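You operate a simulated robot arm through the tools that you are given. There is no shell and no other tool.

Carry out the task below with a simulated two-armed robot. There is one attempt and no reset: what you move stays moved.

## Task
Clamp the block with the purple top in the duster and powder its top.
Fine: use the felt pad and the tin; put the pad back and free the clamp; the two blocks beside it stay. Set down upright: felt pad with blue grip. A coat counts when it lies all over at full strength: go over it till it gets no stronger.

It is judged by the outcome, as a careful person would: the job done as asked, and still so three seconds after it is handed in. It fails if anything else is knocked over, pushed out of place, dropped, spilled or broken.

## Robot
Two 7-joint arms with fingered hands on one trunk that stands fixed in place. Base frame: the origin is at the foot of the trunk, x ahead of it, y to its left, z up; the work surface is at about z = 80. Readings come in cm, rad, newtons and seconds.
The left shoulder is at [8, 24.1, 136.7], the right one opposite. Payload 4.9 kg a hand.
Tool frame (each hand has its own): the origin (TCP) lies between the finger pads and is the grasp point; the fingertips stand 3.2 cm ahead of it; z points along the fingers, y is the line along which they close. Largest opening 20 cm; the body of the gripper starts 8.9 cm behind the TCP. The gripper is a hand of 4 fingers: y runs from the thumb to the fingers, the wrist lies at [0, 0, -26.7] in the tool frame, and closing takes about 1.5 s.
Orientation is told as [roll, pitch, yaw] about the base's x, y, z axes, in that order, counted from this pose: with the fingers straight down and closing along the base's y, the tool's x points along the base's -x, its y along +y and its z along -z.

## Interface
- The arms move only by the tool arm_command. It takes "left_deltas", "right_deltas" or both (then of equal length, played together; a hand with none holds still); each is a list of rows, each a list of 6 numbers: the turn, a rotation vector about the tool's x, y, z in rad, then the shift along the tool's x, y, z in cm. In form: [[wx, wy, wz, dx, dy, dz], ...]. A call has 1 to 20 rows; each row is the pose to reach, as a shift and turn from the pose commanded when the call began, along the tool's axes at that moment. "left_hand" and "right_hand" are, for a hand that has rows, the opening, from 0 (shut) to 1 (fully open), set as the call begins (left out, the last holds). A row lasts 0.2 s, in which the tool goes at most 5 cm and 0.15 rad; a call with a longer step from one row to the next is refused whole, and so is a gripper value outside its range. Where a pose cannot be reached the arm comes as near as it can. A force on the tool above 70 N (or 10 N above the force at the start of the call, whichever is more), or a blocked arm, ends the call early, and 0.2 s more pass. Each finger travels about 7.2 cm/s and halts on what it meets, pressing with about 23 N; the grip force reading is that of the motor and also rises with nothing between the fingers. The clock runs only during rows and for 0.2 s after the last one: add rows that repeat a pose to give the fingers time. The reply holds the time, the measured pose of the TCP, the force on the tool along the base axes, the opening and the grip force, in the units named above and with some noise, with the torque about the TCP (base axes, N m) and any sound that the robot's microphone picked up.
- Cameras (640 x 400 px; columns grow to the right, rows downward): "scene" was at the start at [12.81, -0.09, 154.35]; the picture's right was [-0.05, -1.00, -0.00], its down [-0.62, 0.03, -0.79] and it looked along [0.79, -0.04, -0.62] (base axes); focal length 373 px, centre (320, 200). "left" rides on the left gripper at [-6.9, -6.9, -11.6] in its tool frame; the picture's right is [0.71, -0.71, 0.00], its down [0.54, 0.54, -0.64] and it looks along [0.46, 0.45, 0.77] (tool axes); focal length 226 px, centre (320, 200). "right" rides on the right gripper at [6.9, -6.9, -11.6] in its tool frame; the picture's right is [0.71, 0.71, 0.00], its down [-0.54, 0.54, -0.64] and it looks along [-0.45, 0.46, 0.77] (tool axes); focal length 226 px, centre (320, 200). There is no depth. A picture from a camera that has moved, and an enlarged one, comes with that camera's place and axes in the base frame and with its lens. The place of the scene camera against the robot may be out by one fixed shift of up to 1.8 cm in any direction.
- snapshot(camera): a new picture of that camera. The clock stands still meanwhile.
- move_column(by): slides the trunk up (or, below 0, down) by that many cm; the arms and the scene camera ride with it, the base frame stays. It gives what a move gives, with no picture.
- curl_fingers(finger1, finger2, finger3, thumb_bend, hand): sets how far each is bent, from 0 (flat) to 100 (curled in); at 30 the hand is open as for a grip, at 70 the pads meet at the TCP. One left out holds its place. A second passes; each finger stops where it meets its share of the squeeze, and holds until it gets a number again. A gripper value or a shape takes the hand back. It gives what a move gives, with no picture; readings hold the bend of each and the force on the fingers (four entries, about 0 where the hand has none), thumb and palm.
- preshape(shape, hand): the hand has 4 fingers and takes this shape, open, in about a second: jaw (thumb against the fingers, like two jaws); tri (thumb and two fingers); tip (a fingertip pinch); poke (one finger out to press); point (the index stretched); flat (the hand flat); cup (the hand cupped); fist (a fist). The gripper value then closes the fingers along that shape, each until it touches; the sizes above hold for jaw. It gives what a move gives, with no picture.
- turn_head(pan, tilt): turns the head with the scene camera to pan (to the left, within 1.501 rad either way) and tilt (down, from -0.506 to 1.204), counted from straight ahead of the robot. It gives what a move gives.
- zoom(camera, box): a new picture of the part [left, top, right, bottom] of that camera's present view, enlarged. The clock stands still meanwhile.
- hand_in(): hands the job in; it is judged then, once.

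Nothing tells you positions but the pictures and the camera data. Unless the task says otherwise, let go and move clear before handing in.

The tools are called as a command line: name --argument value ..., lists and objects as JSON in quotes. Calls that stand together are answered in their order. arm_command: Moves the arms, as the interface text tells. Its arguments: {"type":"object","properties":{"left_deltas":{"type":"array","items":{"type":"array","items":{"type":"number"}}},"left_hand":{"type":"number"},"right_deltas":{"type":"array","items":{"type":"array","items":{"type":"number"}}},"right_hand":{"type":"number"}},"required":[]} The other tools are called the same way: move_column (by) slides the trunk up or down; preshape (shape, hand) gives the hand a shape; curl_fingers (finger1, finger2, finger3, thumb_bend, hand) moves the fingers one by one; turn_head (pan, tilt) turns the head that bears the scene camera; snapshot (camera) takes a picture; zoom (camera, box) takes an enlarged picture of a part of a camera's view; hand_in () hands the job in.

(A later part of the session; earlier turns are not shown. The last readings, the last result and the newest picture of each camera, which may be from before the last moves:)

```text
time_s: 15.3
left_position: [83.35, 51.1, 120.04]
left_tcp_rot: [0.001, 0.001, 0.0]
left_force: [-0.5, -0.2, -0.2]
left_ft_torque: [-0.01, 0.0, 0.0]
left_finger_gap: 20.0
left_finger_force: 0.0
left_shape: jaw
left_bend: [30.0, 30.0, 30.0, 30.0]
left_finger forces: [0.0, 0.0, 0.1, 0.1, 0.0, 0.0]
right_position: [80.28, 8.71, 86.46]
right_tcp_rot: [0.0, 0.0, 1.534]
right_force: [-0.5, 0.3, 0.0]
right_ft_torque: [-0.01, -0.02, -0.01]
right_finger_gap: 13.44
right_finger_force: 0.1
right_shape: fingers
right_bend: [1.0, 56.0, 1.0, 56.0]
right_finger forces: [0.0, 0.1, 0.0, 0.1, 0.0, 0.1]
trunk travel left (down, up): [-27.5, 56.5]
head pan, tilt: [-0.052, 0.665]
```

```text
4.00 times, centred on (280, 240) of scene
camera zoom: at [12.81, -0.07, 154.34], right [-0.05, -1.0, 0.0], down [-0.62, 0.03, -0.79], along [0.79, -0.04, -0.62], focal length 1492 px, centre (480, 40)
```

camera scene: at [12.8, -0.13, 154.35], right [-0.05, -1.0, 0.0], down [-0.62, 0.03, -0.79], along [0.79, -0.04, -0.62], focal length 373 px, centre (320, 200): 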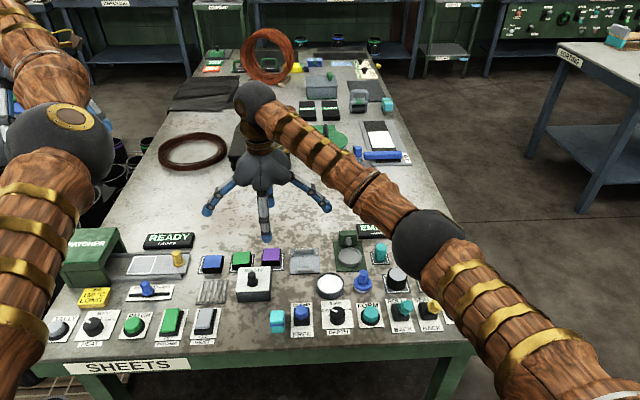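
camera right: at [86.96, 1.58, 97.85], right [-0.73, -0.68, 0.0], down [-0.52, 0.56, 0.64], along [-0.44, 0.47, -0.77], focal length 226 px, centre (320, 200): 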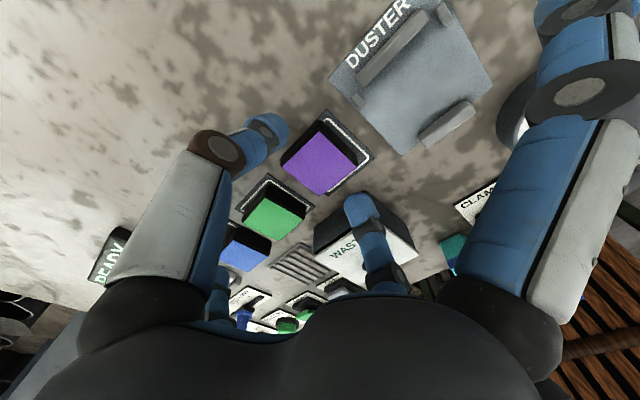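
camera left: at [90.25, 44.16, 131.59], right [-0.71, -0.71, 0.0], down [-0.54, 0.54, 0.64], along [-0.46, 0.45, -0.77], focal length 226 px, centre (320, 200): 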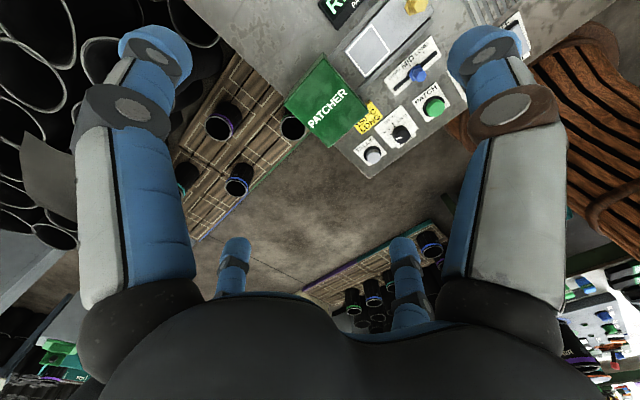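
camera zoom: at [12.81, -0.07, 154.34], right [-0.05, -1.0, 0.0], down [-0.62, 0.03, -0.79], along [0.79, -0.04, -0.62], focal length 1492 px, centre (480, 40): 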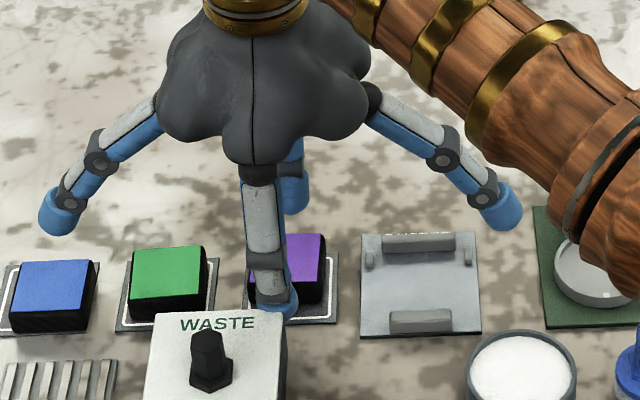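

Near finger 2 is too close to the WASTE box at this opening, so I'll narrow to bend 62 and then lower a little more.

curl_fingers --hand "right" --finger2 62 --thumb_bend 62

snapshot --camera "right"

zoom --camera "scene" --box '[230, 230, 310, 280]'

```text
time_s: 16.3
left_position: [83.28, 51.01, 120.02]
left_tcp_rot: [-0.001, -0.002, -0.001]
left_force: [-0.7, -0.6, -0.6]
left_ft_torque: [0.0, 0.01, -0.01]
left_finger_gap: 19.99
left_finger_force: 0.1
left_shape: jaw
left_bend: [30.0, 30.0, 30.0, 30.0]
left_finger forces: [0.1, 0.1, 0.1, 0.0, 0.1, 0.0]
right_position: [80.25, 8.76, 86.46]
right_tcp_rot: [0.0, 0.001, 1.534]
right_force: [-0.3, -0.1, 0.0]
right_ft_torque: [0.0, -0.02, 0.03]
right_finger_gap: 12.99
right_finger_force: 0.1
right_shape: fingers
right_bend: [1.0, 62.0, 1.0, 62.0]
right_finger forces: [0.1, 0.0, 0.0, 0.1, 0.1, 0.0]
trunk travel left (down, up): [-27.5, 56.5]
head pan, tilt: [-0.052, 0.665]
```

```text
taken
camera right: at [86.96, 1.59, 97.89], right [-0.73, -0.68, 0.0], down [-0.52, 0.56, 0.64], along [-0.44, 0.47, -0.77], focal length 226 px, centre (320, 200)
```

right: 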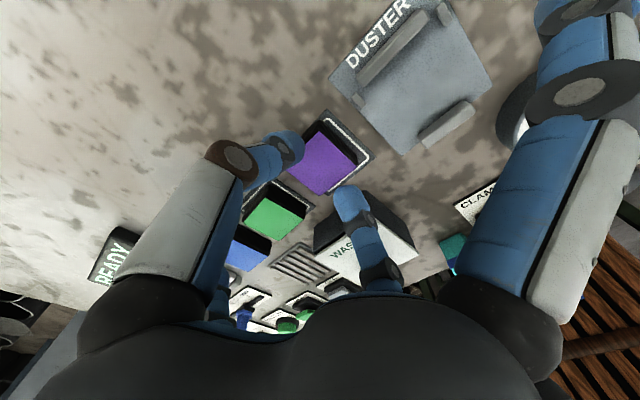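

```text
8.00 times, centred on (270, 255) of scene
camera zoom: at [12.81, -0.06, 154.34], right [-0.05, -1.0, 0.0], down [-0.62, 0.03, -0.79], along [0.79, -0.04, -0.62], focal length 2984 px, centre (720, -240)
```

zoom: 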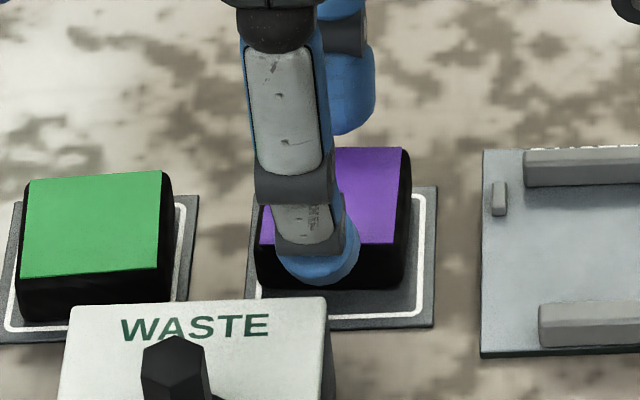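

arm_command --right_deltas '[[0, 0, 0, 0, 0, 0.5], [0, 0, 0, 0, 0, 1.0], [0, 0, 0, 0, 0, 1.4], [0, 0, 0, 0, 0, 1.4]]'

snapshot --camera "right"

zoom --camera "scene" --box '[230, 230, 310, 280]'

zoom --camera "right" --box '[240, 100, 400, 260]'

```text
time_s: 17.3
left_position: [83.01, 51.08, 120.29]
left_tcp_rot: [0.0, -0.002, 0.0]
left_force: [0.0, -0.4, -0.8]
left_ft_torque: [-0.01, -0.03, 0.0]
left_finger_gap: 19.97
left_finger_force: 0.1
left_shape: jaw
left_bend: [30.0, 30.0, 30.0, 30.0]
left_finger forces: [0.0, 0.0, 0.1, 0.0, 0.0, 0.0]
right_position: [80.28, 8.64, 85.55]
right_tcp_rot: [-0.005, -0.002, 1.537]
right_force: [6.5, 1.8, 30.1]
right_ft_torque: [0.01, -0.58, 0.01]
right_finger_gap: 13.01
right_finger_force: 14.6
right_shape: fingers
right_bend: [1.0, 62.0, 1.0, 61.0]
right_finger forces: [0.1, 6.7, 0.1, 0.0, 22.4, 0.0]
trunk travel left (down, up): [-27.5, 56.5]
head pan, tilt: [-0.052, 0.665]
```

```text
taken
camera right: at [86.85, 1.52, 97.04], right [-0.73, -0.68, -0.01], down [-0.53, 0.56, 0.64], along [-0.43, 0.47, -0.77], focal length 226 px, centre (320, 200)
```

right: 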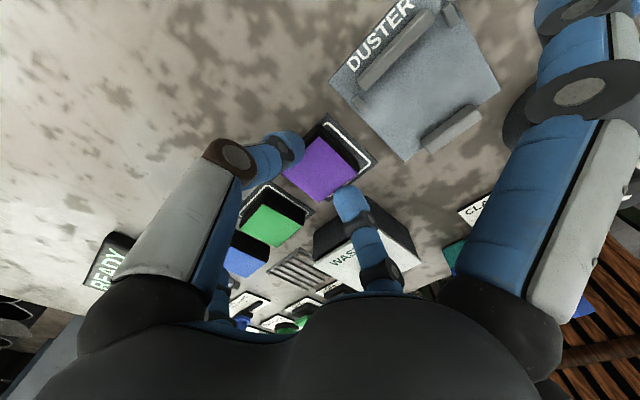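

```text
8.00 times, centred on (270, 255) of scene
camera zoom: at [12.48, -0.09, 154.41], right [-0.05, -1.0, 0.0], down [-0.61, 0.03, -0.79], along [0.79, -0.04, -0.62], focal length 2984 px, centre (720, -240)
```

zoom: 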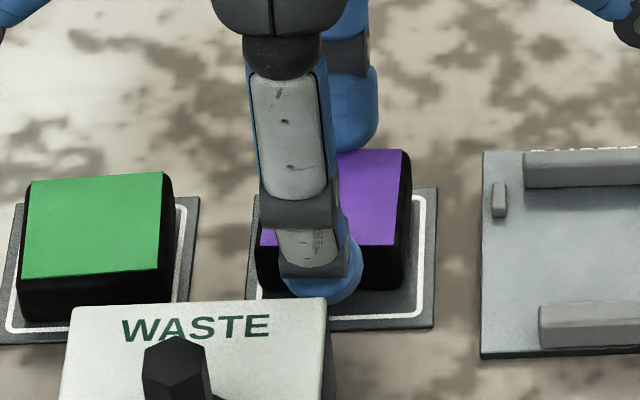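

```text
2.50 times, centred on (320, 180) of right
camera zoom: at [86.85, 1.52, 97.04], right [-0.73, -0.68, -0.01], down [-0.53, 0.56, 0.64], along [-0.43, 0.47, -0.77], focal length 565 px, centre (320, 250)
```

zoom: 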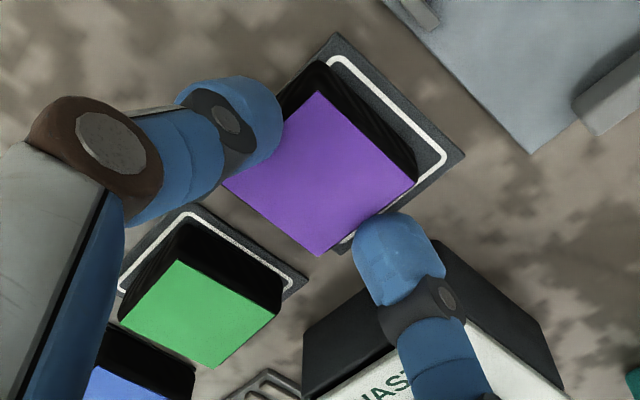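

The thumb tip landed on the block's top edge (about 30 N up), so the opening is a little tight. I'll lift, open slightly to bend 59 and check the block hasn't shifted.

arm_command --right_deltas '[[0, 0, 0, 0, 0, -0.8], [0, 0, 0, 0, 0, -1.6], [0, 0, 0, 0, 0, -1.6]]'

curl_fingers --hand "right" --finger2 59 --thumb_bend 59

zoom --camera "right" --box '[240, 100, 400, 260]'

zoom --camera "scene" --box '[230, 230, 310, 280]'

```text
time_s: 18.1
left_position: [83.21, 51.07, 120.08]
left_tcp_rot: [0.0, -0.001, 0.0]
left_force: [-0.5, 0.8, -0.2]
left_ft_torque: [0.01, 0.03, 0.0]
left_finger_gap: 19.98
left_finger_force: 0.0
left_shape: jaw
left_bend: [30.0, 30.0, 30.0, 30.0]
left_finger forces: [0.0, 0.0, 0.1, 0.1, 0.1, 0.1]
right_position: [80.13, 8.56, 86.61]
right_tcp_rot: [0.002, 0.002, 1.535]
right_force: [0.8, -0.6, -0.2]
right_ft_torque: [0.01, 0.0, -0.02]
right_finger_gap: 13.04
right_finger_force: 0.0
right_shape: fingers
right_bend: [1.0, 62.0, 1.0, 62.0]
right_finger forces: [0.0, 0.0, 0.0, 0.0, 0.0, 0.0]
trunk travel left (down, up): [-27.5, 56.5]
head pan, tilt: [-0.052, 0.665]
```

```text
time_s: 19.1
left_position: [83.26, 51.13, 119.99]
left_tcp_rot: [0.0, 0.0, 0.001]
left_force: [0.6, -0.3, -0.3]
left_ft_torque: [0.02, -0.01, 0.03]
left_finger_gap: 19.99
left_finger_force: 0.0
left_shape: jaw
left_bend: [30.0, 30.0, 30.0, 30.0]
left_finger forces: [0.0, 0.1, 0.0, 0.1, 0.1, 0.1]
right_position: [80.33, 8.62, 86.57]
right_tcp_rot: [0.001, -0.002, 1.533]
right_force: [0.0, -0.6, -0.3]
right_ft_torque: [0.0, 0.0, 0.02]
right_finger_gap: 13.21
right_finger_force: 0.1
right_shape: fingers
right_bend: [1.0, 59.0, 1.0, 59.0]
right_finger forces: [0.0, 0.0, 0.1, 0.0, 0.1, 0.0]
trunk travel left (down, up): [-27.5, 56.5]
head pan, tilt: [-0.052, 0.665]
```

```text
2.50 times, centred on (320, 180) of right
camera zoom: at [87.01, 1.41, 98.17], right [-0.73, -0.68, 0.0], down [-0.52, 0.56, 0.64], along [-0.44, 0.47, -0.77], focal length 565 px, centre (320, 250)
```

zoom: 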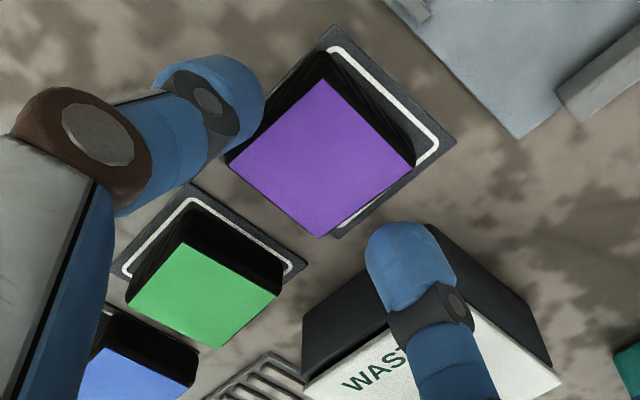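

```text
8.00 times, centred on (270, 255) of scene
camera zoom: at [12.8, -0.07, 154.35], right [-0.05, -1.0, 0.0], down [-0.62, 0.03, -0.79], along [0.79, -0.04, -0.62], focal length 2984 px, centre (720, -240)
```

zoom: 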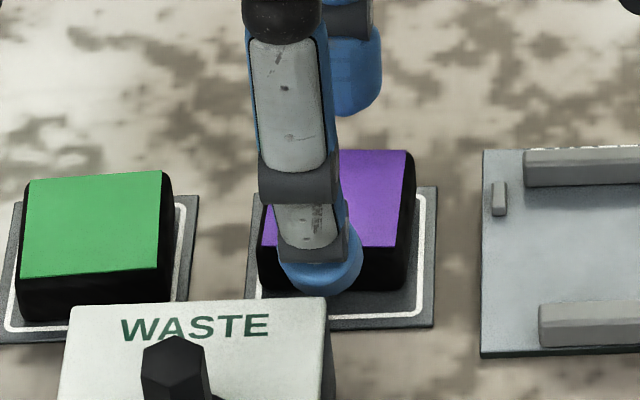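

The block is still at about (80.3, 8.6), now centred between the tips with room on each side. I'll lower to grasp depth.

arm_command --right_deltas '[[0, 0, 0, 0, 0, 0.6], [0, 0, 0, 0, 0, 1.2], [0, 0, 0, 0, 0, 1.8], [0, 0, 0, 0, 0, 2.2], [0, 0, 0, 0, 0, 2.5], [0, 0, 0, 0, 0, 2.5]]'

zoom --camera "right" --box '[240, 100, 400, 260]'

zoom --camera "scene" --box '[230, 230, 310, 280]'

```text
time_s: 20.5
left_position: [83.22, 51.06, 120.23]
left_tcp_rot: [0.001, 0.001, -0.001]
left_force: [-0.7, -0.6, 0.3]
left_ft_torque: [0.02, 0.0, 0.0]
left_finger_gap: 19.97
left_finger_force: 0.0
left_shape: jaw
left_bend: [30.0, 30.0, 30.0, 30.0]
left_finger forces: [0.1, 0.0, 0.0, 0.0, 0.1, 0.0]
right_position: [80.18, 8.55, 84.25]
right_tcp_rot: [-0.002, -0.001, 1.534]
right_force: [3.4, -0.1, 9.6]
right_ft_torque: [0.03, 0.41, 0.02]
right_finger_gap: 13.19
right_finger_force: 6.5
right_shape: fingers
right_bend: [1.0, 61.0, 1.0, 59.0]
right_finger forces: [0.0, 12.7, 0.0, 0.0, 0.0, 0.0]
trunk travel left (down, up): [-27.5, 56.5]
head pan, tilt: [-0.052, 0.665]
```

```text
2.50 times, centred on (320, 180) of right
camera zoom: at [86.88, 1.4, 95.75], right [-0.73, -0.68, 0.0], down [-0.52, 0.56, 0.64], along [-0.44, 0.47, -0.77], focal length 565 px, centre (320, 250)
```

zoom: 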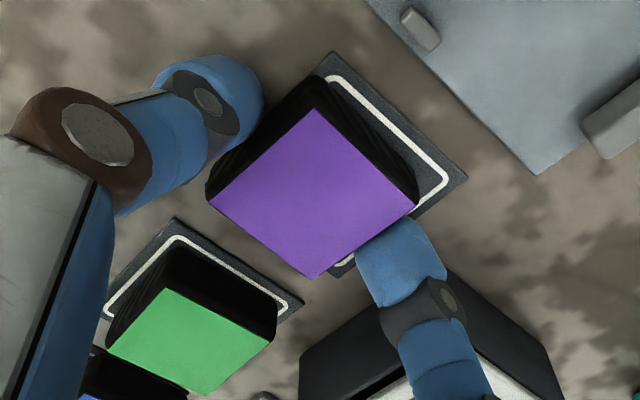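

```text
8.00 times, centred on (270, 255) of scene
camera zoom: at [12.77, -0.07, 154.36], right [-0.05, -1.0, 0.0], down [-0.62, 0.03, -0.79], along [0.79, -0.04, -0.62], focal length 2984 px, centre (720, -240)
```

zoom: 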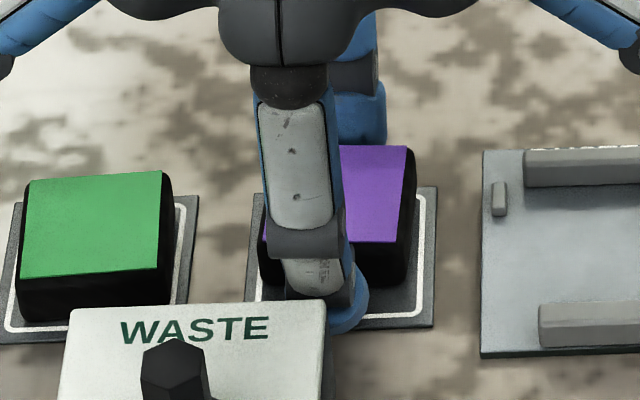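

Finger 2's joint is lightly touching the WASTE box edge, which hasn't moved. Closing will bring that finger inward and away from it, so I'll grip the block now.

curl_fingers --hand "right" --finger2 80 --thumb_bend 80

zoom --camera "right" --box '[240, 100, 400, 260]'

zoom --camera "scene" --box '[230, 230, 310, 280]'

```text
time_s: 21.5
left_position: [83.37, 51.09, 120.12]
left_tcp_rot: [0.001, 0.002, -0.001]
left_force: [0.0, 0.1, 0.6]
left_ft_torque: [-0.03, 0.0, 0.01]
left_finger_gap: 19.98
left_finger_force: 0.1
left_shape: jaw
left_bend: [30.0, 30.0, 30.0, 30.0]
left_finger forces: [0.0, 0.0, 0.0, 0.1, 0.0, 0.0]
right_position: [80.28, 8.47, 84.31]
right_tcp_rot: [-0.001, 0.001, 1.534]
right_force: [15.3, -1.0, 16.5]
right_ft_torque: [0.02, 0.49, 0.0]
right_finger_gap: 12.99
right_finger_force: 33.0
right_shape: fingers
right_bend: [1.0, 61.0, 1.0, 62.0]
right_finger forces: [0.0, 43.7, 0.0, 0.0, 22.7, 0.0]
trunk travel left (down, up): [-27.5, 56.5]
head pan, tilt: [-0.052, 0.665]
```

```text
2.50 times, centred on (320, 180) of right
camera zoom: at [86.92, 1.37, 95.8], right [-0.73, -0.68, 0.0], down [-0.52, 0.56, 0.64], along [-0.44, 0.47, -0.77], focal length 565 px, centre (320, 250)
```

zoom: 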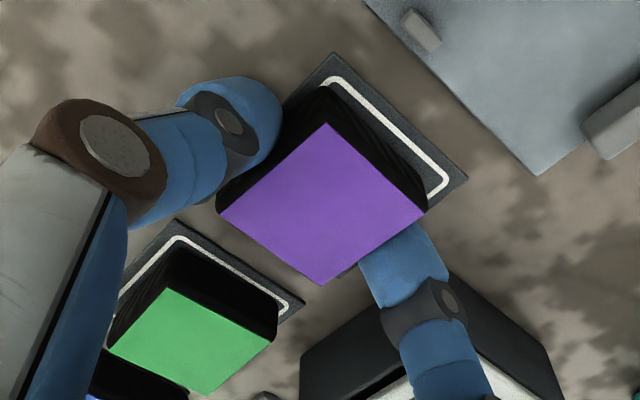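

```text
8.00 times, centred on (270, 255) of scene
camera zoom: at [12.78, -0.09, 154.36], right [-0.05, -1.0, 0.0], down [-0.62, 0.03, -0.79], along [0.79, -0.04, -0.62], focal length 2984 px, centre (720, -240)
```

zoom: 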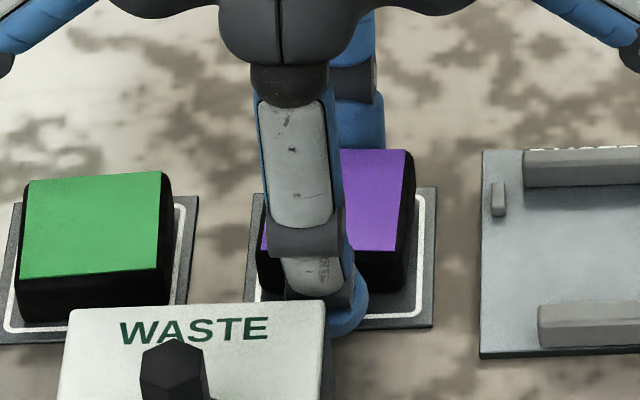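

The block is held between the thumb (23 N) and finger 2. I'll lift it slowly.

arm_command --right_deltas '[[0, 0, 0, 0, 0, -0.4], [0, 0, 0, 0, 0, -0.8], [0, 0, 0, 0, 0, -1.3], [0, 0, 0, 0, 0, -2.0], [0, 0, 0, 0, 0, -2.0]]'

zoom --camera "right" --box '[240, 100, 400, 260]'

zoom --camera "scene" --box '[230, 230, 310, 280]'

```text
time_s: 22.7
left_position: [83.27, 51.03, 120.09]
left_tcp_rot: [0.001, 0.0, 0.001]
left_force: [1.3, -0.6, -0.5]
left_ft_torque: [-0.04, -0.01, 0.02]
left_finger_gap: 19.99
left_finger_force: 0.1
left_shape: jaw
left_bend: [30.0, 30.0, 30.0, 30.0]
left_finger forces: [0.0, 0.0, 0.1, 0.1, 0.0, 0.0]
right_position: [80.25, 8.58, 86.05]
right_tcp_rot: [0.001, 0.0, 1.534]
right_force: [-0.7, -0.2, 0.0]
right_ft_torque: [0.03, 0.0, 0.01]
right_finger_gap: 12.78
right_finger_force: 13.8
right_shape: fingers
right_bend: [1.0, 58.0, 1.0, 64.0]
right_finger forces: [0.0, 14.0, 0.0, 0.1, 13.8, 0.0]
trunk travel left (down, up): [-27.5, 56.5]
head pan, tilt: [-0.052, 0.665]
```

```text
2.50 times, centred on (320, 180) of right
camera zoom: at [86.89, 1.5, 97.66], right [-0.73, -0.68, 0.0], down [-0.52, 0.56, 0.64], along [-0.44, 0.47, -0.77], focal length 565 px, centre (320, 250)
```

zoom: 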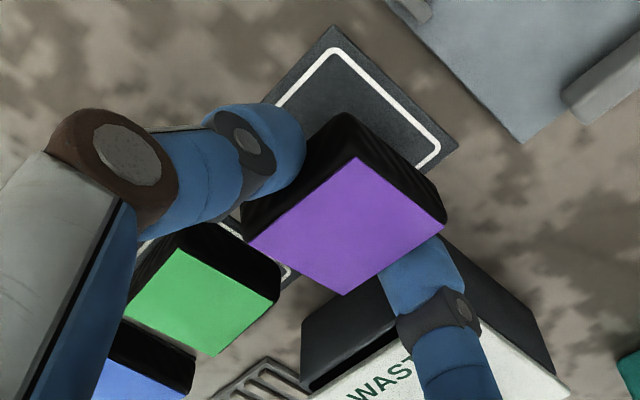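

```text
8.00 times, centred on (270, 255) of scene
camera zoom: at [12.79, -0.06, 154.34], right [-0.05, -1.0, 0.0], down [-0.62, 0.03, -0.79], along [0.79, -0.04, -0.62], focal length 2984 px, centre (720, -240)
```

zoom: 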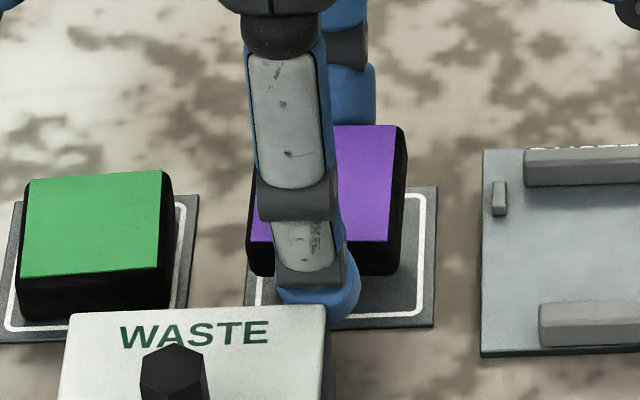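

The block is lifted and its mark is empty. I'll raise it, turn the hand back to zero yaw and carry it over the duster.

arm_command --right_deltas '[[0, 0, 0, 0, 0, -1.4], [0, 0, 0, 0, 0, -2.8], [0, 0, 0, 0, 0, -4.2], [0, 0, 0, 0, 0, -5.6], [0, 0, 0, 0, 0, -7], [0, 0, 0.14, 0.86, 0.09, -7], [0, 0, 0.28, 1.73, 0.17, -7], [0, 0, 0.42, 2.59, 0.26, -7], [0, 0, 0.56, 3.45, 0.35, -7], [0, 0, 0.7, 4.31, 0.43, -7], [0, 0, 0.84, 5.18, 0.52, -7], [0, 0, 0.98, 6.04, 0.6, -7], [0, 0, 1.12, 6.9, 0.69, -7], [0, 0, 1.26, 7.76, 0.78, -7], [0, 0, 1.4, 8.63, 0.86, -7], [0, 0, 1.534, 9.49, 0.95, -7], [0, 0, 1.534, 9.49, 0.95, -7]]'

snapshot --camera "right"

zoom --camera "scene" --box '[236, 242, 300, 282]'

zoom --camera "scene" --box '[240, 200, 400, 300]'

```text
time_s: 26.3
left_position: [83.29, 51.05, 120.07]
left_tcp_rot: [0.002, -0.001, 0.0]
left_force: [-0.6, 0.6, 0.6]
left_ft_torque: [0.01, 0.02, 0.02]
left_finger_gap: 19.99
left_finger_force: 0.0
left_shape: jaw
left_bend: [30.0, 30.0, 30.0, 30.0]
left_finger forces: [0.1, 0.1, 0.0, 0.0, 0.0, 0.0]
right_position: [78.98, -0.95, 93.09]
right_tcp_rot: [0.001, -0.001, -0.002]
right_force: [-0.8, 0.2, -1.1]
right_ft_torque: [-0.03, -0.03, 0.01]
right_finger_gap: 12.77
right_finger_force: 13.4
right_shape: fingers
right_bend: [1.0, 58.0, 1.0, 64.0]
right_finger forces: [0.0, 13.9, 0.0, 0.0, 13.7, 0.0]
trunk travel left (down, up): [-27.5, 56.5]
head pan, tilt: [-0.052, 0.665]
```

```text
taken
camera right: at [72.2, -7.79, 104.65], right [-0.71, 0.71, 0.0], down [0.54, 0.54, 0.64], along [0.45, 0.45, -0.77], focal length 226 px, centre (320, 200)
```

right: 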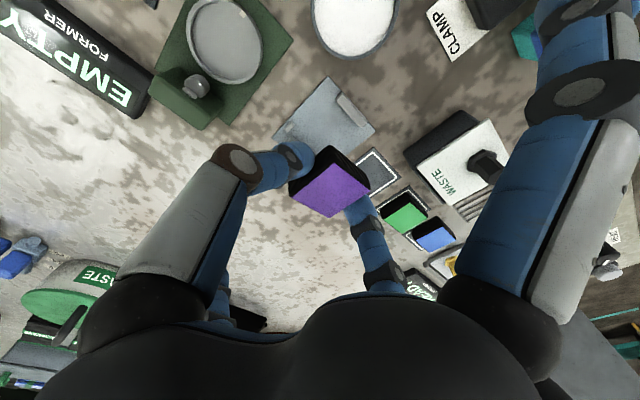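

```text
10.00 times, centred on (268, 262) of scene
camera zoom: at [12.82, -0.03, 154.34], right [-0.05, -1.0, 0.0], down [-0.62, 0.03, -0.79], along [0.79, -0.04, -0.62], focal length 3730 px, centre (840, -420)
```

zoom: 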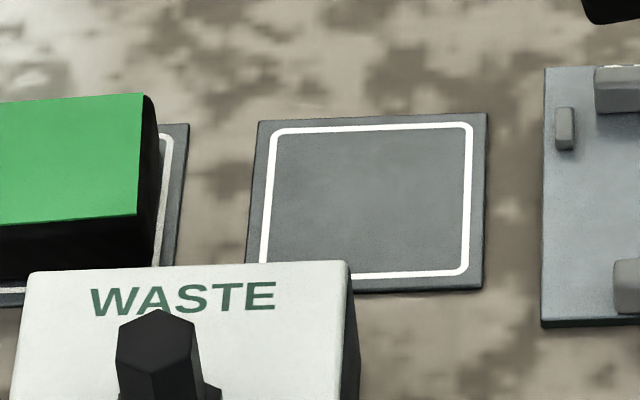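

```text
4.00 times, centred on (320, 250) of scene
camera zoom: at [12.82, -0.03, 154.34], right [-0.05, -1.0, 0.0], down [-0.62, 0.03, -0.79], along [0.79, -0.04, -0.62], focal length 1492 px, centre (320, 0)
```

zoom: 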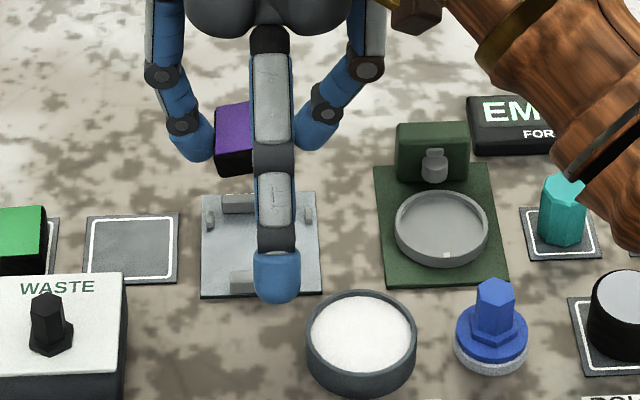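

The block is held level over the duster. The WASTE box slid about 0.6 cm toward the robot, so I'll ease it back later. Now I'll measure where the block sits in the hand.

zoom --camera "right" --box '[260, 60, 420, 220]'

zoom --camera "scene" --box '[264, 215, 344, 265]'

```text
2.50 times, centred on (340, 140) of right
camera zoom: at [72.2, -7.79, 104.65], right [-0.71, 0.71, 0.0], down [0.54, 0.54, 0.64], along [0.45, 0.45, -0.77], focal length 565 px, centre (270, 350)
```

zoom: 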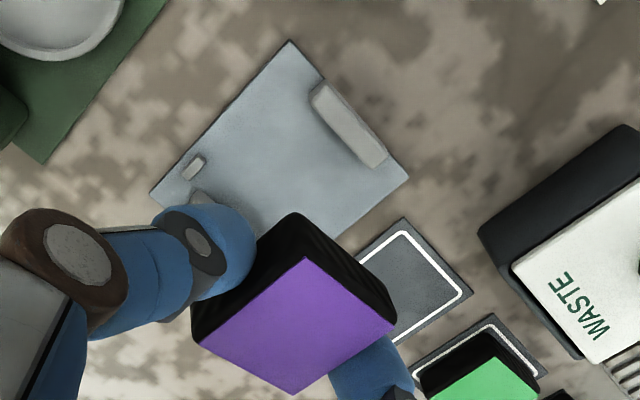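

```text
8.00 times, centred on (304, 240) of scene
camera zoom: at [12.82, -0.03, 154.34], right [-0.05, -1.0, 0.0], down [-0.62, 0.03, -0.79], along [0.79, -0.04, -0.62], focal length 2984 px, centre (448, -120)
```

zoom: 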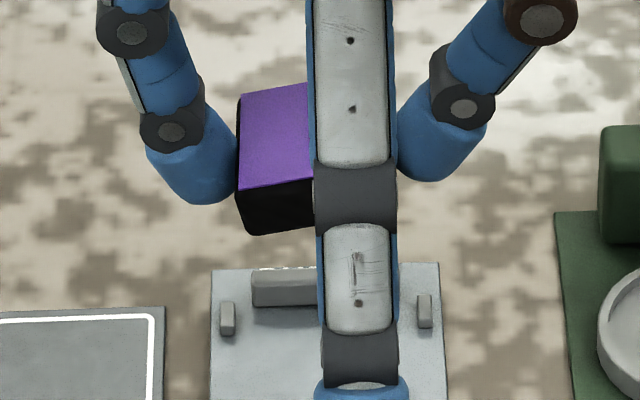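

The held block is centred near (79.1, 0.3) but rolled about 10°, with its left side low. I'll roll the hand to level it, centre it between the posts, then recheck.

arm_command --right_deltas '[[-0.06, 0, 0, 0.1, -0.35, 0], [-0.12, 0, 0, 0.1, -0.7, 0], [-0.17, 0, 0, 0.1, -1.0, 0], [-0.17, 0, 0, 0.1, -1.0, 0]]'

zoom --camera "right" --box '[260, 60, 420, 220]'

zoom --camera "scene" --box '[264, 215, 344, 265]'

```text
time_s: 27.3
left_position: [83.23, 51.2, 120.12]
left_tcp_rot: [0.001, -0.001, -0.001]
left_force: [0.4, 0.3, 0.5]
left_ft_torque: [0.02, 0.01, 0.03]
left_finger_gap: 20.02
left_finger_force: 0.1
left_shape: jaw
left_bend: [30.0, 30.0, 30.0, 30.0]
left_finger forces: [0.0, 0.0, 0.1, 0.1, 0.0, 0.0]
right_position: [78.98, -1.86, 93.04]
right_tcp_rot: [0.172, 0.0, 0.0]
right_force: [0.9, 0.2, -1.3]
right_ft_torque: [-0.06, -0.01, -0.02]
right_finger_gap: 12.77
right_finger_force: 14.2
right_shape: fingers
right_bend: [1.0, 58.0, 1.0, 64.0]
right_finger forces: [0.0, 13.8, 0.0, 0.0, 13.9, 0.1]
trunk travel left (down, up): [-27.5, 56.5]
head pan, tilt: [-0.052, 0.665]
```

```text
2.50 times, centred on (340, 140) of right
camera zoom: at [72.08, -10.6, 103.32], right [-0.71, 0.7, 0.12], down [0.54, 0.42, 0.73], along [0.45, 0.58, -0.68], focal length 565 px, centre (270, 350)
```

zoom: 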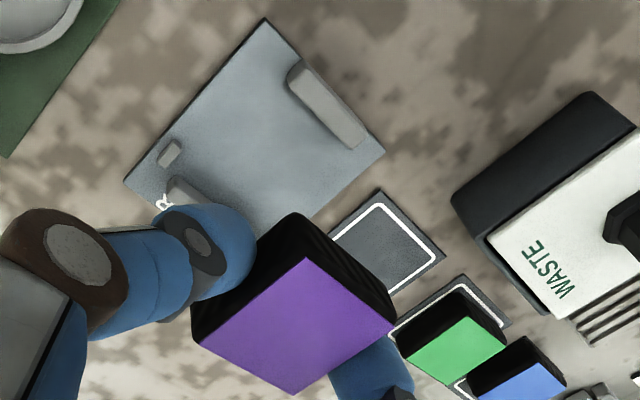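

```text
8.00 times, centred on (304, 240) of scene
camera zoom: at [12.82, -0.05, 154.34], right [-0.05, -1.0, 0.0], down [-0.62, 0.03, -0.79], along [0.79, -0.04, -0.62], focal length 2984 px, centre (448, -120)
```

zoom: 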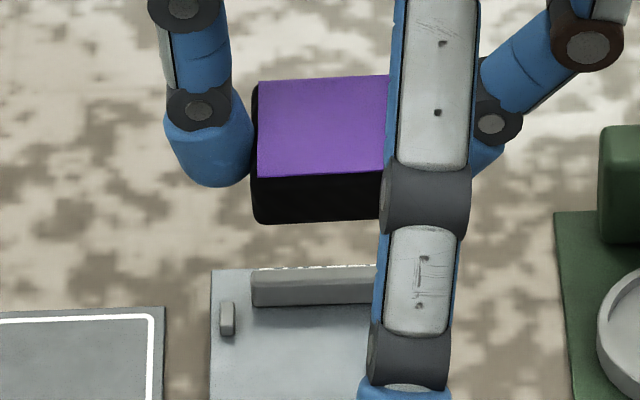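

The block is level now and centred at about (79.0, -0.3). I'll lower it straight down to just above the jaws.

arm_command --right_deltas '[[0, 0, 0, 0, -0.24, 1.38], [0, 0, 0, 0, -0.48, 2.76], [0, 0, 0, 0, -0.72, 4.14], [0, 0, 0, 0, -0.96, 5.52], [0, 0, 0, 0, -1.2, 6.9], [0, 0, 0, 0, -1.2, 6.9]]'

snapshot --camera "right"

zoom --camera "scene" --box '[264, 230, 344, 280]'

zoom --camera "right" --box '[240, 80, 400, 240]'

```text
time_s: 28.7
left_position: [83.3, 51.07, 120.03]
left_tcp_rot: [0.002, 0.001, 0.0]
left_force: [0.9, -0.1, -0.2]
left_ft_torque: [-0.03, -0.05, 0.01]
left_finger_gap: 20.0
left_finger_force: 0.1
left_shape: jaw
left_bend: [30.0, 30.0, 30.0, 30.0]
left_finger forces: [0.0, 0.0, 0.0, 0.1, 0.0, 0.0]
right_position: [78.84, -1.83, 86.14]
right_tcp_rot: [0.171, 0.001, 0.0]
right_force: [-0.7, -0.1, -0.4]
right_ft_torque: [-0.02, 0.0, -0.04]
right_finger_gap: 12.79
right_finger_force: 13.7
right_shape: fingers
right_bend: [1.0, 58.0, 1.0, 64.0]
right_finger forces: [0.1, 13.9, 0.1, 0.0, 14.0, 0.0]
trunk travel left (down, up): [-27.5, 56.5]
head pan, tilt: [-0.052, 0.665]
```

```text
taken
camera right: at [72.06, -10.61, 96.27], right [-0.71, 0.7, 0.12], down [0.54, 0.43, 0.72], along [0.45, 0.58, -0.68], focal length 226 px, centre (320, 200)
```

right: 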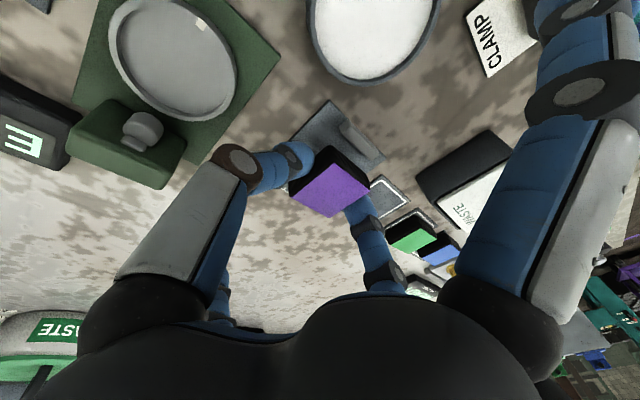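

```text
8.00 times, centred on (304, 255) of scene
camera zoom: at [12.81, -0.07, 154.35], right [-0.05, -1.0, 0.0], down [-0.62, 0.03, -0.79], along [0.79, -0.04, -0.62], focal length 2984 px, centre (448, -240)
```

zoom: 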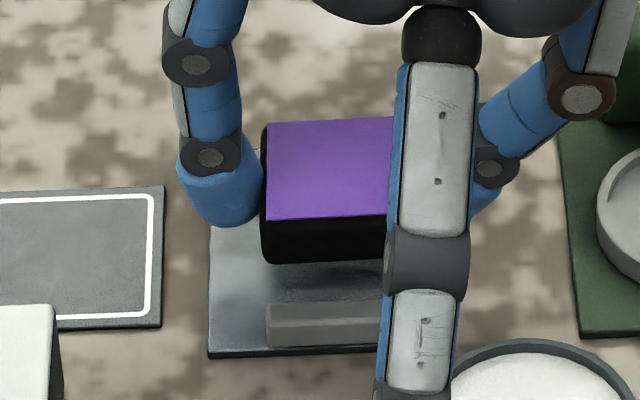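

```text
2.50 times, centred on (320, 160) of right
camera zoom: at [72.06, -10.61, 96.27], right [-0.71, 0.7, 0.12], down [0.54, 0.43, 0.72], along [0.45, 0.58, -0.68], focal length 565 px, centre (320, 300)
```

zoom: 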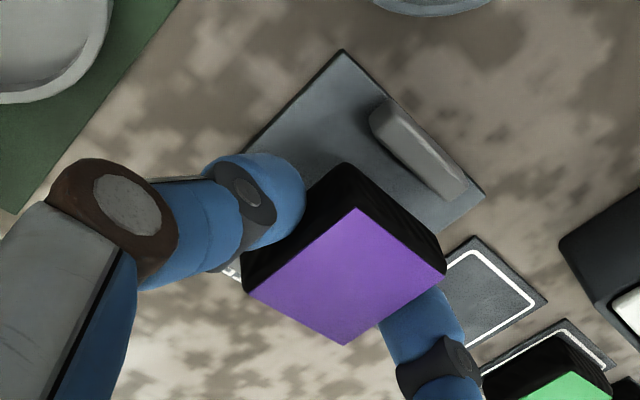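

The block hovers about 1.8 cm over the plate and lines up between the jaws. I'll lower it slowly and watch the force.

arm_command --right_deltas '[[0, 0, 0, 0, -0.07, 0.39], [0, 0, 0, 0, -0.137, 0.79], [0, 0, 0, 0, -0.205, 1.18], [0, 0, 0, 0, -0.26, 1.5], [0, 0, 0, 0, -0.26, 1.5]]'

zoom --camera "scene" --box '[264, 230, 344, 280]'

zoom --camera "right" --box '[240, 80, 400, 240]'

```text
time_s: 29.9
left_position: [83.29, 51.08, 120.05]
left_tcp_rot: [-0.002, 0.001, 0.0]
left_force: [0.6, -0.4, 0.3]
left_ft_torque: [0.02, 0.0, 0.04]
left_finger_gap: 19.99
left_finger_force: 0.1
left_shape: jaw
left_bend: [30.0, 30.0, 30.0, 30.0]
left_finger forces: [0.0, 0.0, 0.0, 0.0, 0.1, 0.0]
right_position: [78.94, -1.9, 84.49]
right_tcp_rot: [0.171, 0.0, -0.001]
right_force: [0.9, 0.6, -1.0]
right_ft_torque: [0.0, 0.02, -0.01]
right_finger_gap: 12.81
right_finger_force: 14.2
right_shape: fingers
right_bend: [1.0, 58.0, 1.0, 64.0]
right_finger forces: [0.1, 13.9, 0.0, 0.1, 13.9, 0.0]
trunk travel left (down, up): [-27.5, 56.5]
head pan, tilt: [-0.052, 0.665]
```

```text
8.00 times, centred on (304, 255) of scene
camera zoom: at [12.82, -0.07, 154.34], right [-0.05, -1.0, 0.0], down [-0.62, 0.03, -0.79], along [0.79, -0.04, -0.62], focal length 2984 px, centre (448, -240)
```

zoom: 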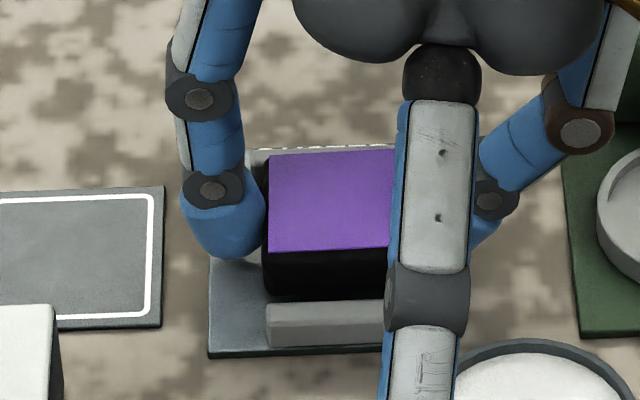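

```text
2.50 times, centred on (320, 160) of right
camera zoom: at [72.1, -10.62, 94.73], right [-0.71, 0.7, 0.12], down [0.54, 0.43, 0.73], along [0.45, 0.58, -0.68], focal length 565 px, centre (320, 300)
```

zoom: 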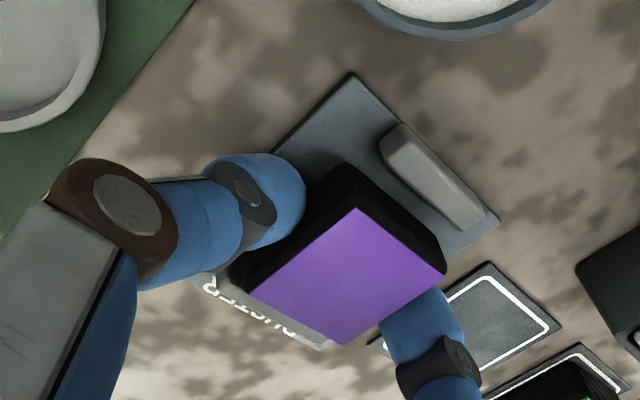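

arm_command --right_deltas '[[0, 0, 0, 0, -0.026, 0.15], [0, 0, 0, 0, -0.05, 0.3], [0, 0, 0, 0, -0.05, 0.3]]'

zoom --camera "scene" --box '[264, 230, 344, 280]'

```text
time_s: 30.7
left_position: [83.26, 51.07, 120.02]
left_tcp_rot: [0.001, 0.0, 0.0]
left_force: [-0.2, 0.2, -0.1]
left_ft_torque: [-0.01, -0.01, 0.02]
left_finger_gap: 20.0
left_finger_force: 0.0
left_shape: jaw
left_bend: [30.0, 30.0, 30.0, 30.0]
left_finger forces: [0.0, 0.0, 0.0, 0.0, 0.1, 0.0]
right_position: [78.96, -1.86, 84.35]
right_tcp_rot: [0.169, 0.0, 0.001]
right_force: [0.0, 0.2, 0.7]
right_ft_torque: [-0.05, 0.02, 0.02]
right_finger_gap: 12.8
right_finger_force: 14.9
right_shape: fingers
right_bend: [1.0, 58.0, 1.0, 64.0]
right_finger forces: [0.1, 14.1, 0.1, 0.0, 15.8, 0.0]
trunk travel left (down, up): [-27.5, 56.5]
head pan, tilt: [-0.052, 0.665]
```

```text
8.00 times, centred on (304, 255) of scene
camera zoom: at [12.8, -0.07, 154.35], right [-0.05, -1.0, 0.0], down [-0.62, 0.03, -0.79], along [0.79, -0.04, -0.62], focal length 2984 px, centre (448, -240)
```

zoom: 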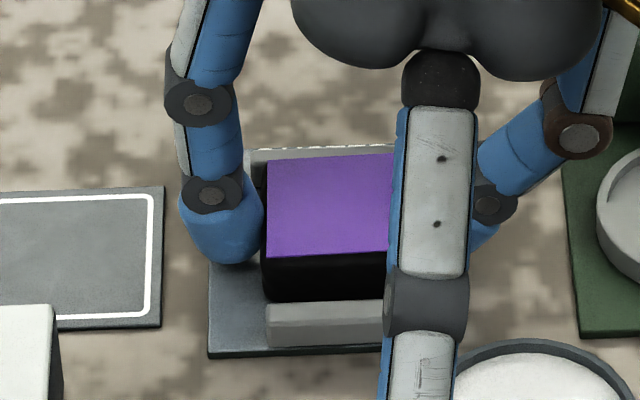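

arm_command --right_deltas '[[0, 0, 0, 0, -0.02, 0.12], [0, 0, 0, 0, -0.04, 0.22], [0, 0, 0, 0, -0.04, 0.22]]'

```text
time_s: 31.5
left_position: [83.32, 51.1, 120.1]
left_tcp_rot: [0.001, 0.0, -0.001]
left_force: [-0.4, 0.0, -0.6]
left_ft_torque: [-0.02, 0.0, 0.0]
left_finger_gap: 20.01
left_finger_force: 0.1
left_shape: jaw
left_bend: [30.0, 30.0, 30.0, 30.0]
left_finger forces: [0.0, 0.0, 0.0, 0.0, 0.0, 0.0]
right_position: [78.77, -1.97, 84.14]
right_tcp_rot: [0.171, -0.001, 0.001]
right_force: [1.8, -2.9, 6.9]
right_ft_torque: [-0.2, -0.04, 0.01]
right_finger_gap: 12.76
right_finger_force: 19.1
right_shape: fingers
right_bend: [1.0, 57.0, 1.0, 64.0]
right_finger forces: [0.1, 14.9, 0.0, 0.0, 23.0, 0.0]
trunk travel left (down, up): [-27.5, 56.5]
head pan, tilt: [-0.052, 0.665]
```

It has touched down (about 7 N). I'll release by opening both fingers a little.

curl_fingers --hand "right" --finger2 53 --thumb_bend 60

zoom --camera "scene" --box '[264, 230, 344, 280]'

zoom --camera "right" --box '[240, 80, 400, 240]'

```text
time_s: 32.5
left_position: [83.25, 51.06, 120.23]
left_tcp_rot: [-0.001, 0.0, 0.0]
left_force: [-0.2, 0.0, 0.1]
left_ft_torque: [0.01, -0.02, 0.0]
left_finger_gap: 19.96
left_finger_force: 0.1
left_shape: jaw
left_bend: [30.0, 30.0, 30.0, 30.0]
left_finger forces: [0.0, 0.0, 0.0, 0.0, 0.0, 0.1]
right_position: [78.73, -1.83, 84.16]
right_tcp_rot: [0.169, -0.002, 0.0]
right_force: [5.2, 3.6, 16.6]
right_ft_torque: [-0.08, -0.22, 0.14]
right_finger_gap: 12.74
right_finger_force: 9.0
right_shape: fingers
right_bend: [1.0, 53.0, 1.0, 64.0]
right_finger forces: [0.0, 0.0, 0.0, 0.1, 17.4, 0.0]
trunk travel left (down, up): [-27.5, 56.5]
head pan, tilt: [-0.052, 0.665]
```

```text
8.00 times, centred on (304, 255) of scene
camera zoom: at [12.65, -0.03, 154.37], right [-0.05, -1.0, 0.0], down [-0.62, 0.03, -0.79], along [0.79, -0.04, -0.62], focal length 2984 px, centre (448, -240)
```

zoom: 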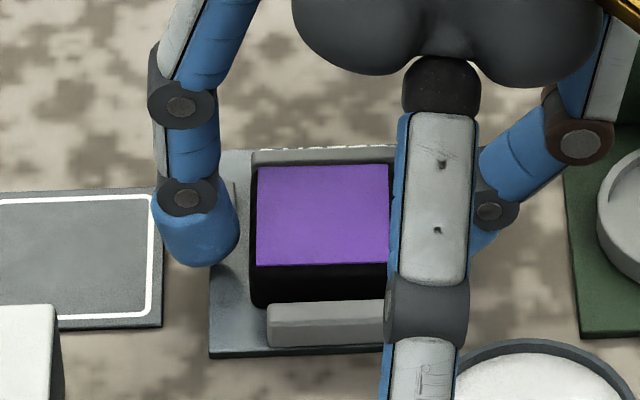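

```text
2.50 times, centred on (320, 160) of right
camera zoom: at [71.95, -10.58, 94.4], right [-0.71, 0.7, 0.12], down [0.54, 0.43, 0.73], along [0.46, 0.58, -0.68], focal length 565 px, centre (320, 300)
```

zoom: 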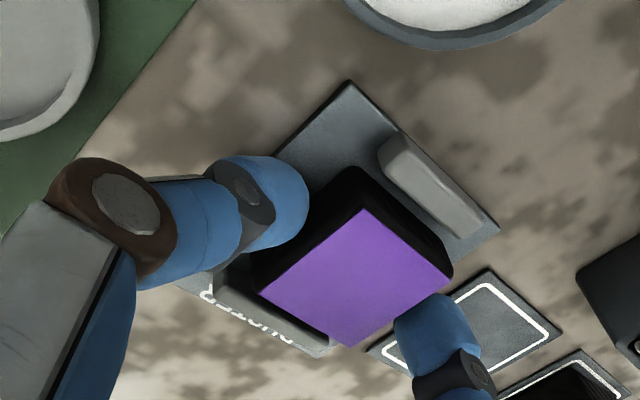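

The block is down flat between the jaws. I'll lift the hand straight up slowly and check that the block stays.

arm_command --right_deltas '[[0, 0, 0, 0, 0.05, -0.3], [0, 0, 0, 0, 0.1, -0.6], [0, 0, 0, 0, 0.17, -1.0], [0, 0, 0, 0, 0.17, -1.0]]'

zoom --camera "scene" --box '[264, 230, 344, 280]'

```text
time_s: 33.5
left_position: [83.21, 51.13, 120.14]
left_tcp_rot: [0.0, -0.001, 0.0]
left_force: [-0.4, 0.3, -1.2]
left_ft_torque: [0.01, -0.03, -0.02]
left_finger_gap: 19.99
left_finger_force: 0.0
left_shape: jaw
left_bend: [30.0, 30.0, 30.0, 30.0]
left_finger forces: [0.0, 0.1, 0.0, 0.1, 0.0, 0.1]
right_position: [78.83, -1.8, 84.94]
right_tcp_rot: [0.168, 0.002, 0.001]
right_force: [0.0, 0.3, 0.3]
right_ft_torque: [-0.01, -0.01, 0.02]
right_finger_gap: 13.13
right_finger_force: 0.0
right_shape: fingers
right_bend: [1.0, 53.0, 1.0, 60.0]
right_finger forces: [0.0, 0.0, 0.1, 0.1, 0.1, 0.1]
trunk travel left (down, up): [-27.5, 56.5]
head pan, tilt: [-0.052, 0.665]
```

```text
8.00 times, centred on (304, 255) of scene
camera zoom: at [12.77, -0.06, 154.34], right [-0.05, -1.0, 0.0], down [-0.62, 0.03, -0.79], along [0.79, -0.04, -0.62], focal length 2984 px, centre (448, -240)
```

zoom: 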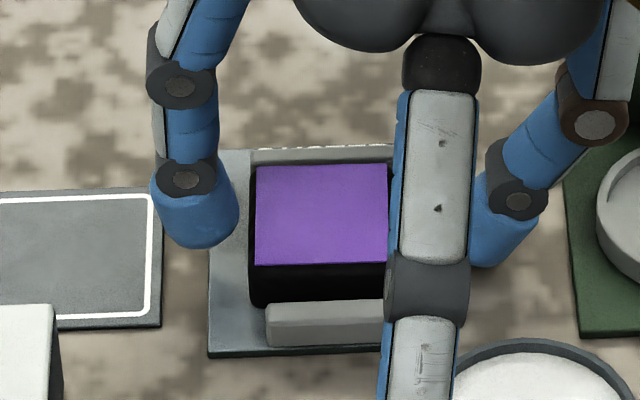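

Both fingers are free and the block stays put. I'll raise the hand well clear, level it, and look at the seating.

arm_command --right_deltas '[[0, 0, 0, 0, 0.34, -2], [0, 0, 0, 0, 0.86, -5], [0.06, 0, 0, 0, 1.36, -8], [0.12, 0, 0, 0, 1.87, -11], [0.169, 0, 0, 0, 2.4, -14], [0.169, 0, 0, 0, 2.4, -14]]'

snapshot --camera "right"

zoom --camera "right" --box '[270, 60, 430, 220]'

zoom --camera "scene" --box '[264, 230, 344, 280]'

```text
time_s: 34.9
left_position: [83.38, 51.03, 120.07]
left_tcp_rot: [-0.001, -0.001, 0.0]
left_force: [0.6, -0.8, -0.2]
left_ft_torque: [-0.01, 0.0, -0.01]
left_finger_gap: 20.0
left_finger_force: 0.1
left_shape: jaw
left_bend: [30.0, 30.0, 30.0, 30.0]
left_finger forces: [0.1, 0.1, 0.1, 0.1, 0.0, 0.1]
right_position: [78.83, -1.94, 99.08]
right_tcp_rot: [-0.001, 0.001, -0.001]
right_force: [0.0, 1.6, 0.1]
right_ft_torque: [0.03, 0.0, 0.0]
right_finger_gap: 13.11
right_finger_force: 0.0
right_shape: fingers
right_bend: [1.0, 53.0, 1.0, 60.0]
right_finger forces: [0.0, 0.1, 0.1, 0.0, 0.0, 0.0]
trunk travel left (down, up): [-27.5, 56.5]
head pan, tilt: [-0.052, 0.665]
```

```text
taken
camera right: at [72.09, -8.84, 110.72], right [-0.71, 0.71, 0.0], down [0.54, 0.54, 0.64], along [0.45, 0.45, -0.77], focal length 226 px, centre (320, 200)
```

right: 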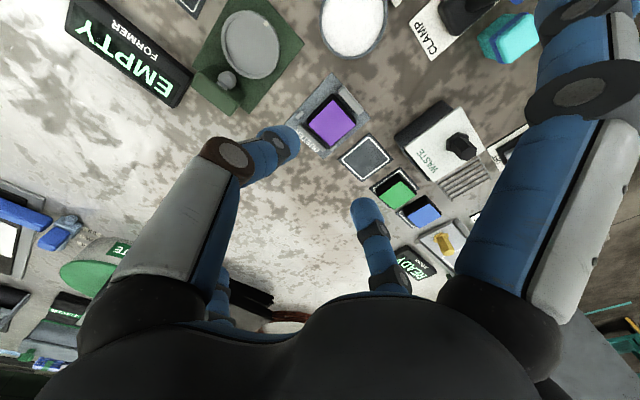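

```text
2.50 times, centred on (350, 140) of right
camera zoom: at [72.09, -8.84, 110.72], right [-0.71, 0.71, 0.0], down [0.54, 0.54, 0.64], along [0.45, 0.45, -0.77], focal length 565 px, centre (245, 350)
```

zoom: 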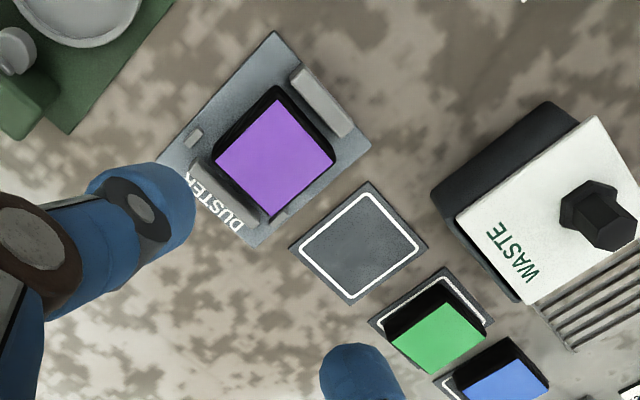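

```text
8.00 times, centred on (304, 255) of scene
camera zoom: at [12.86, -0.1, 154.34], right [-0.05, -1.0, 0.0], down [-0.62, 0.03, -0.79], along [0.79, -0.04, -0.62], focal length 2984 px, centre (448, -240)
```

zoom: 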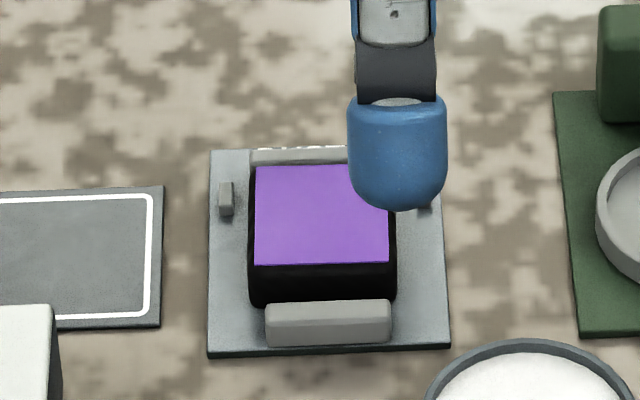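

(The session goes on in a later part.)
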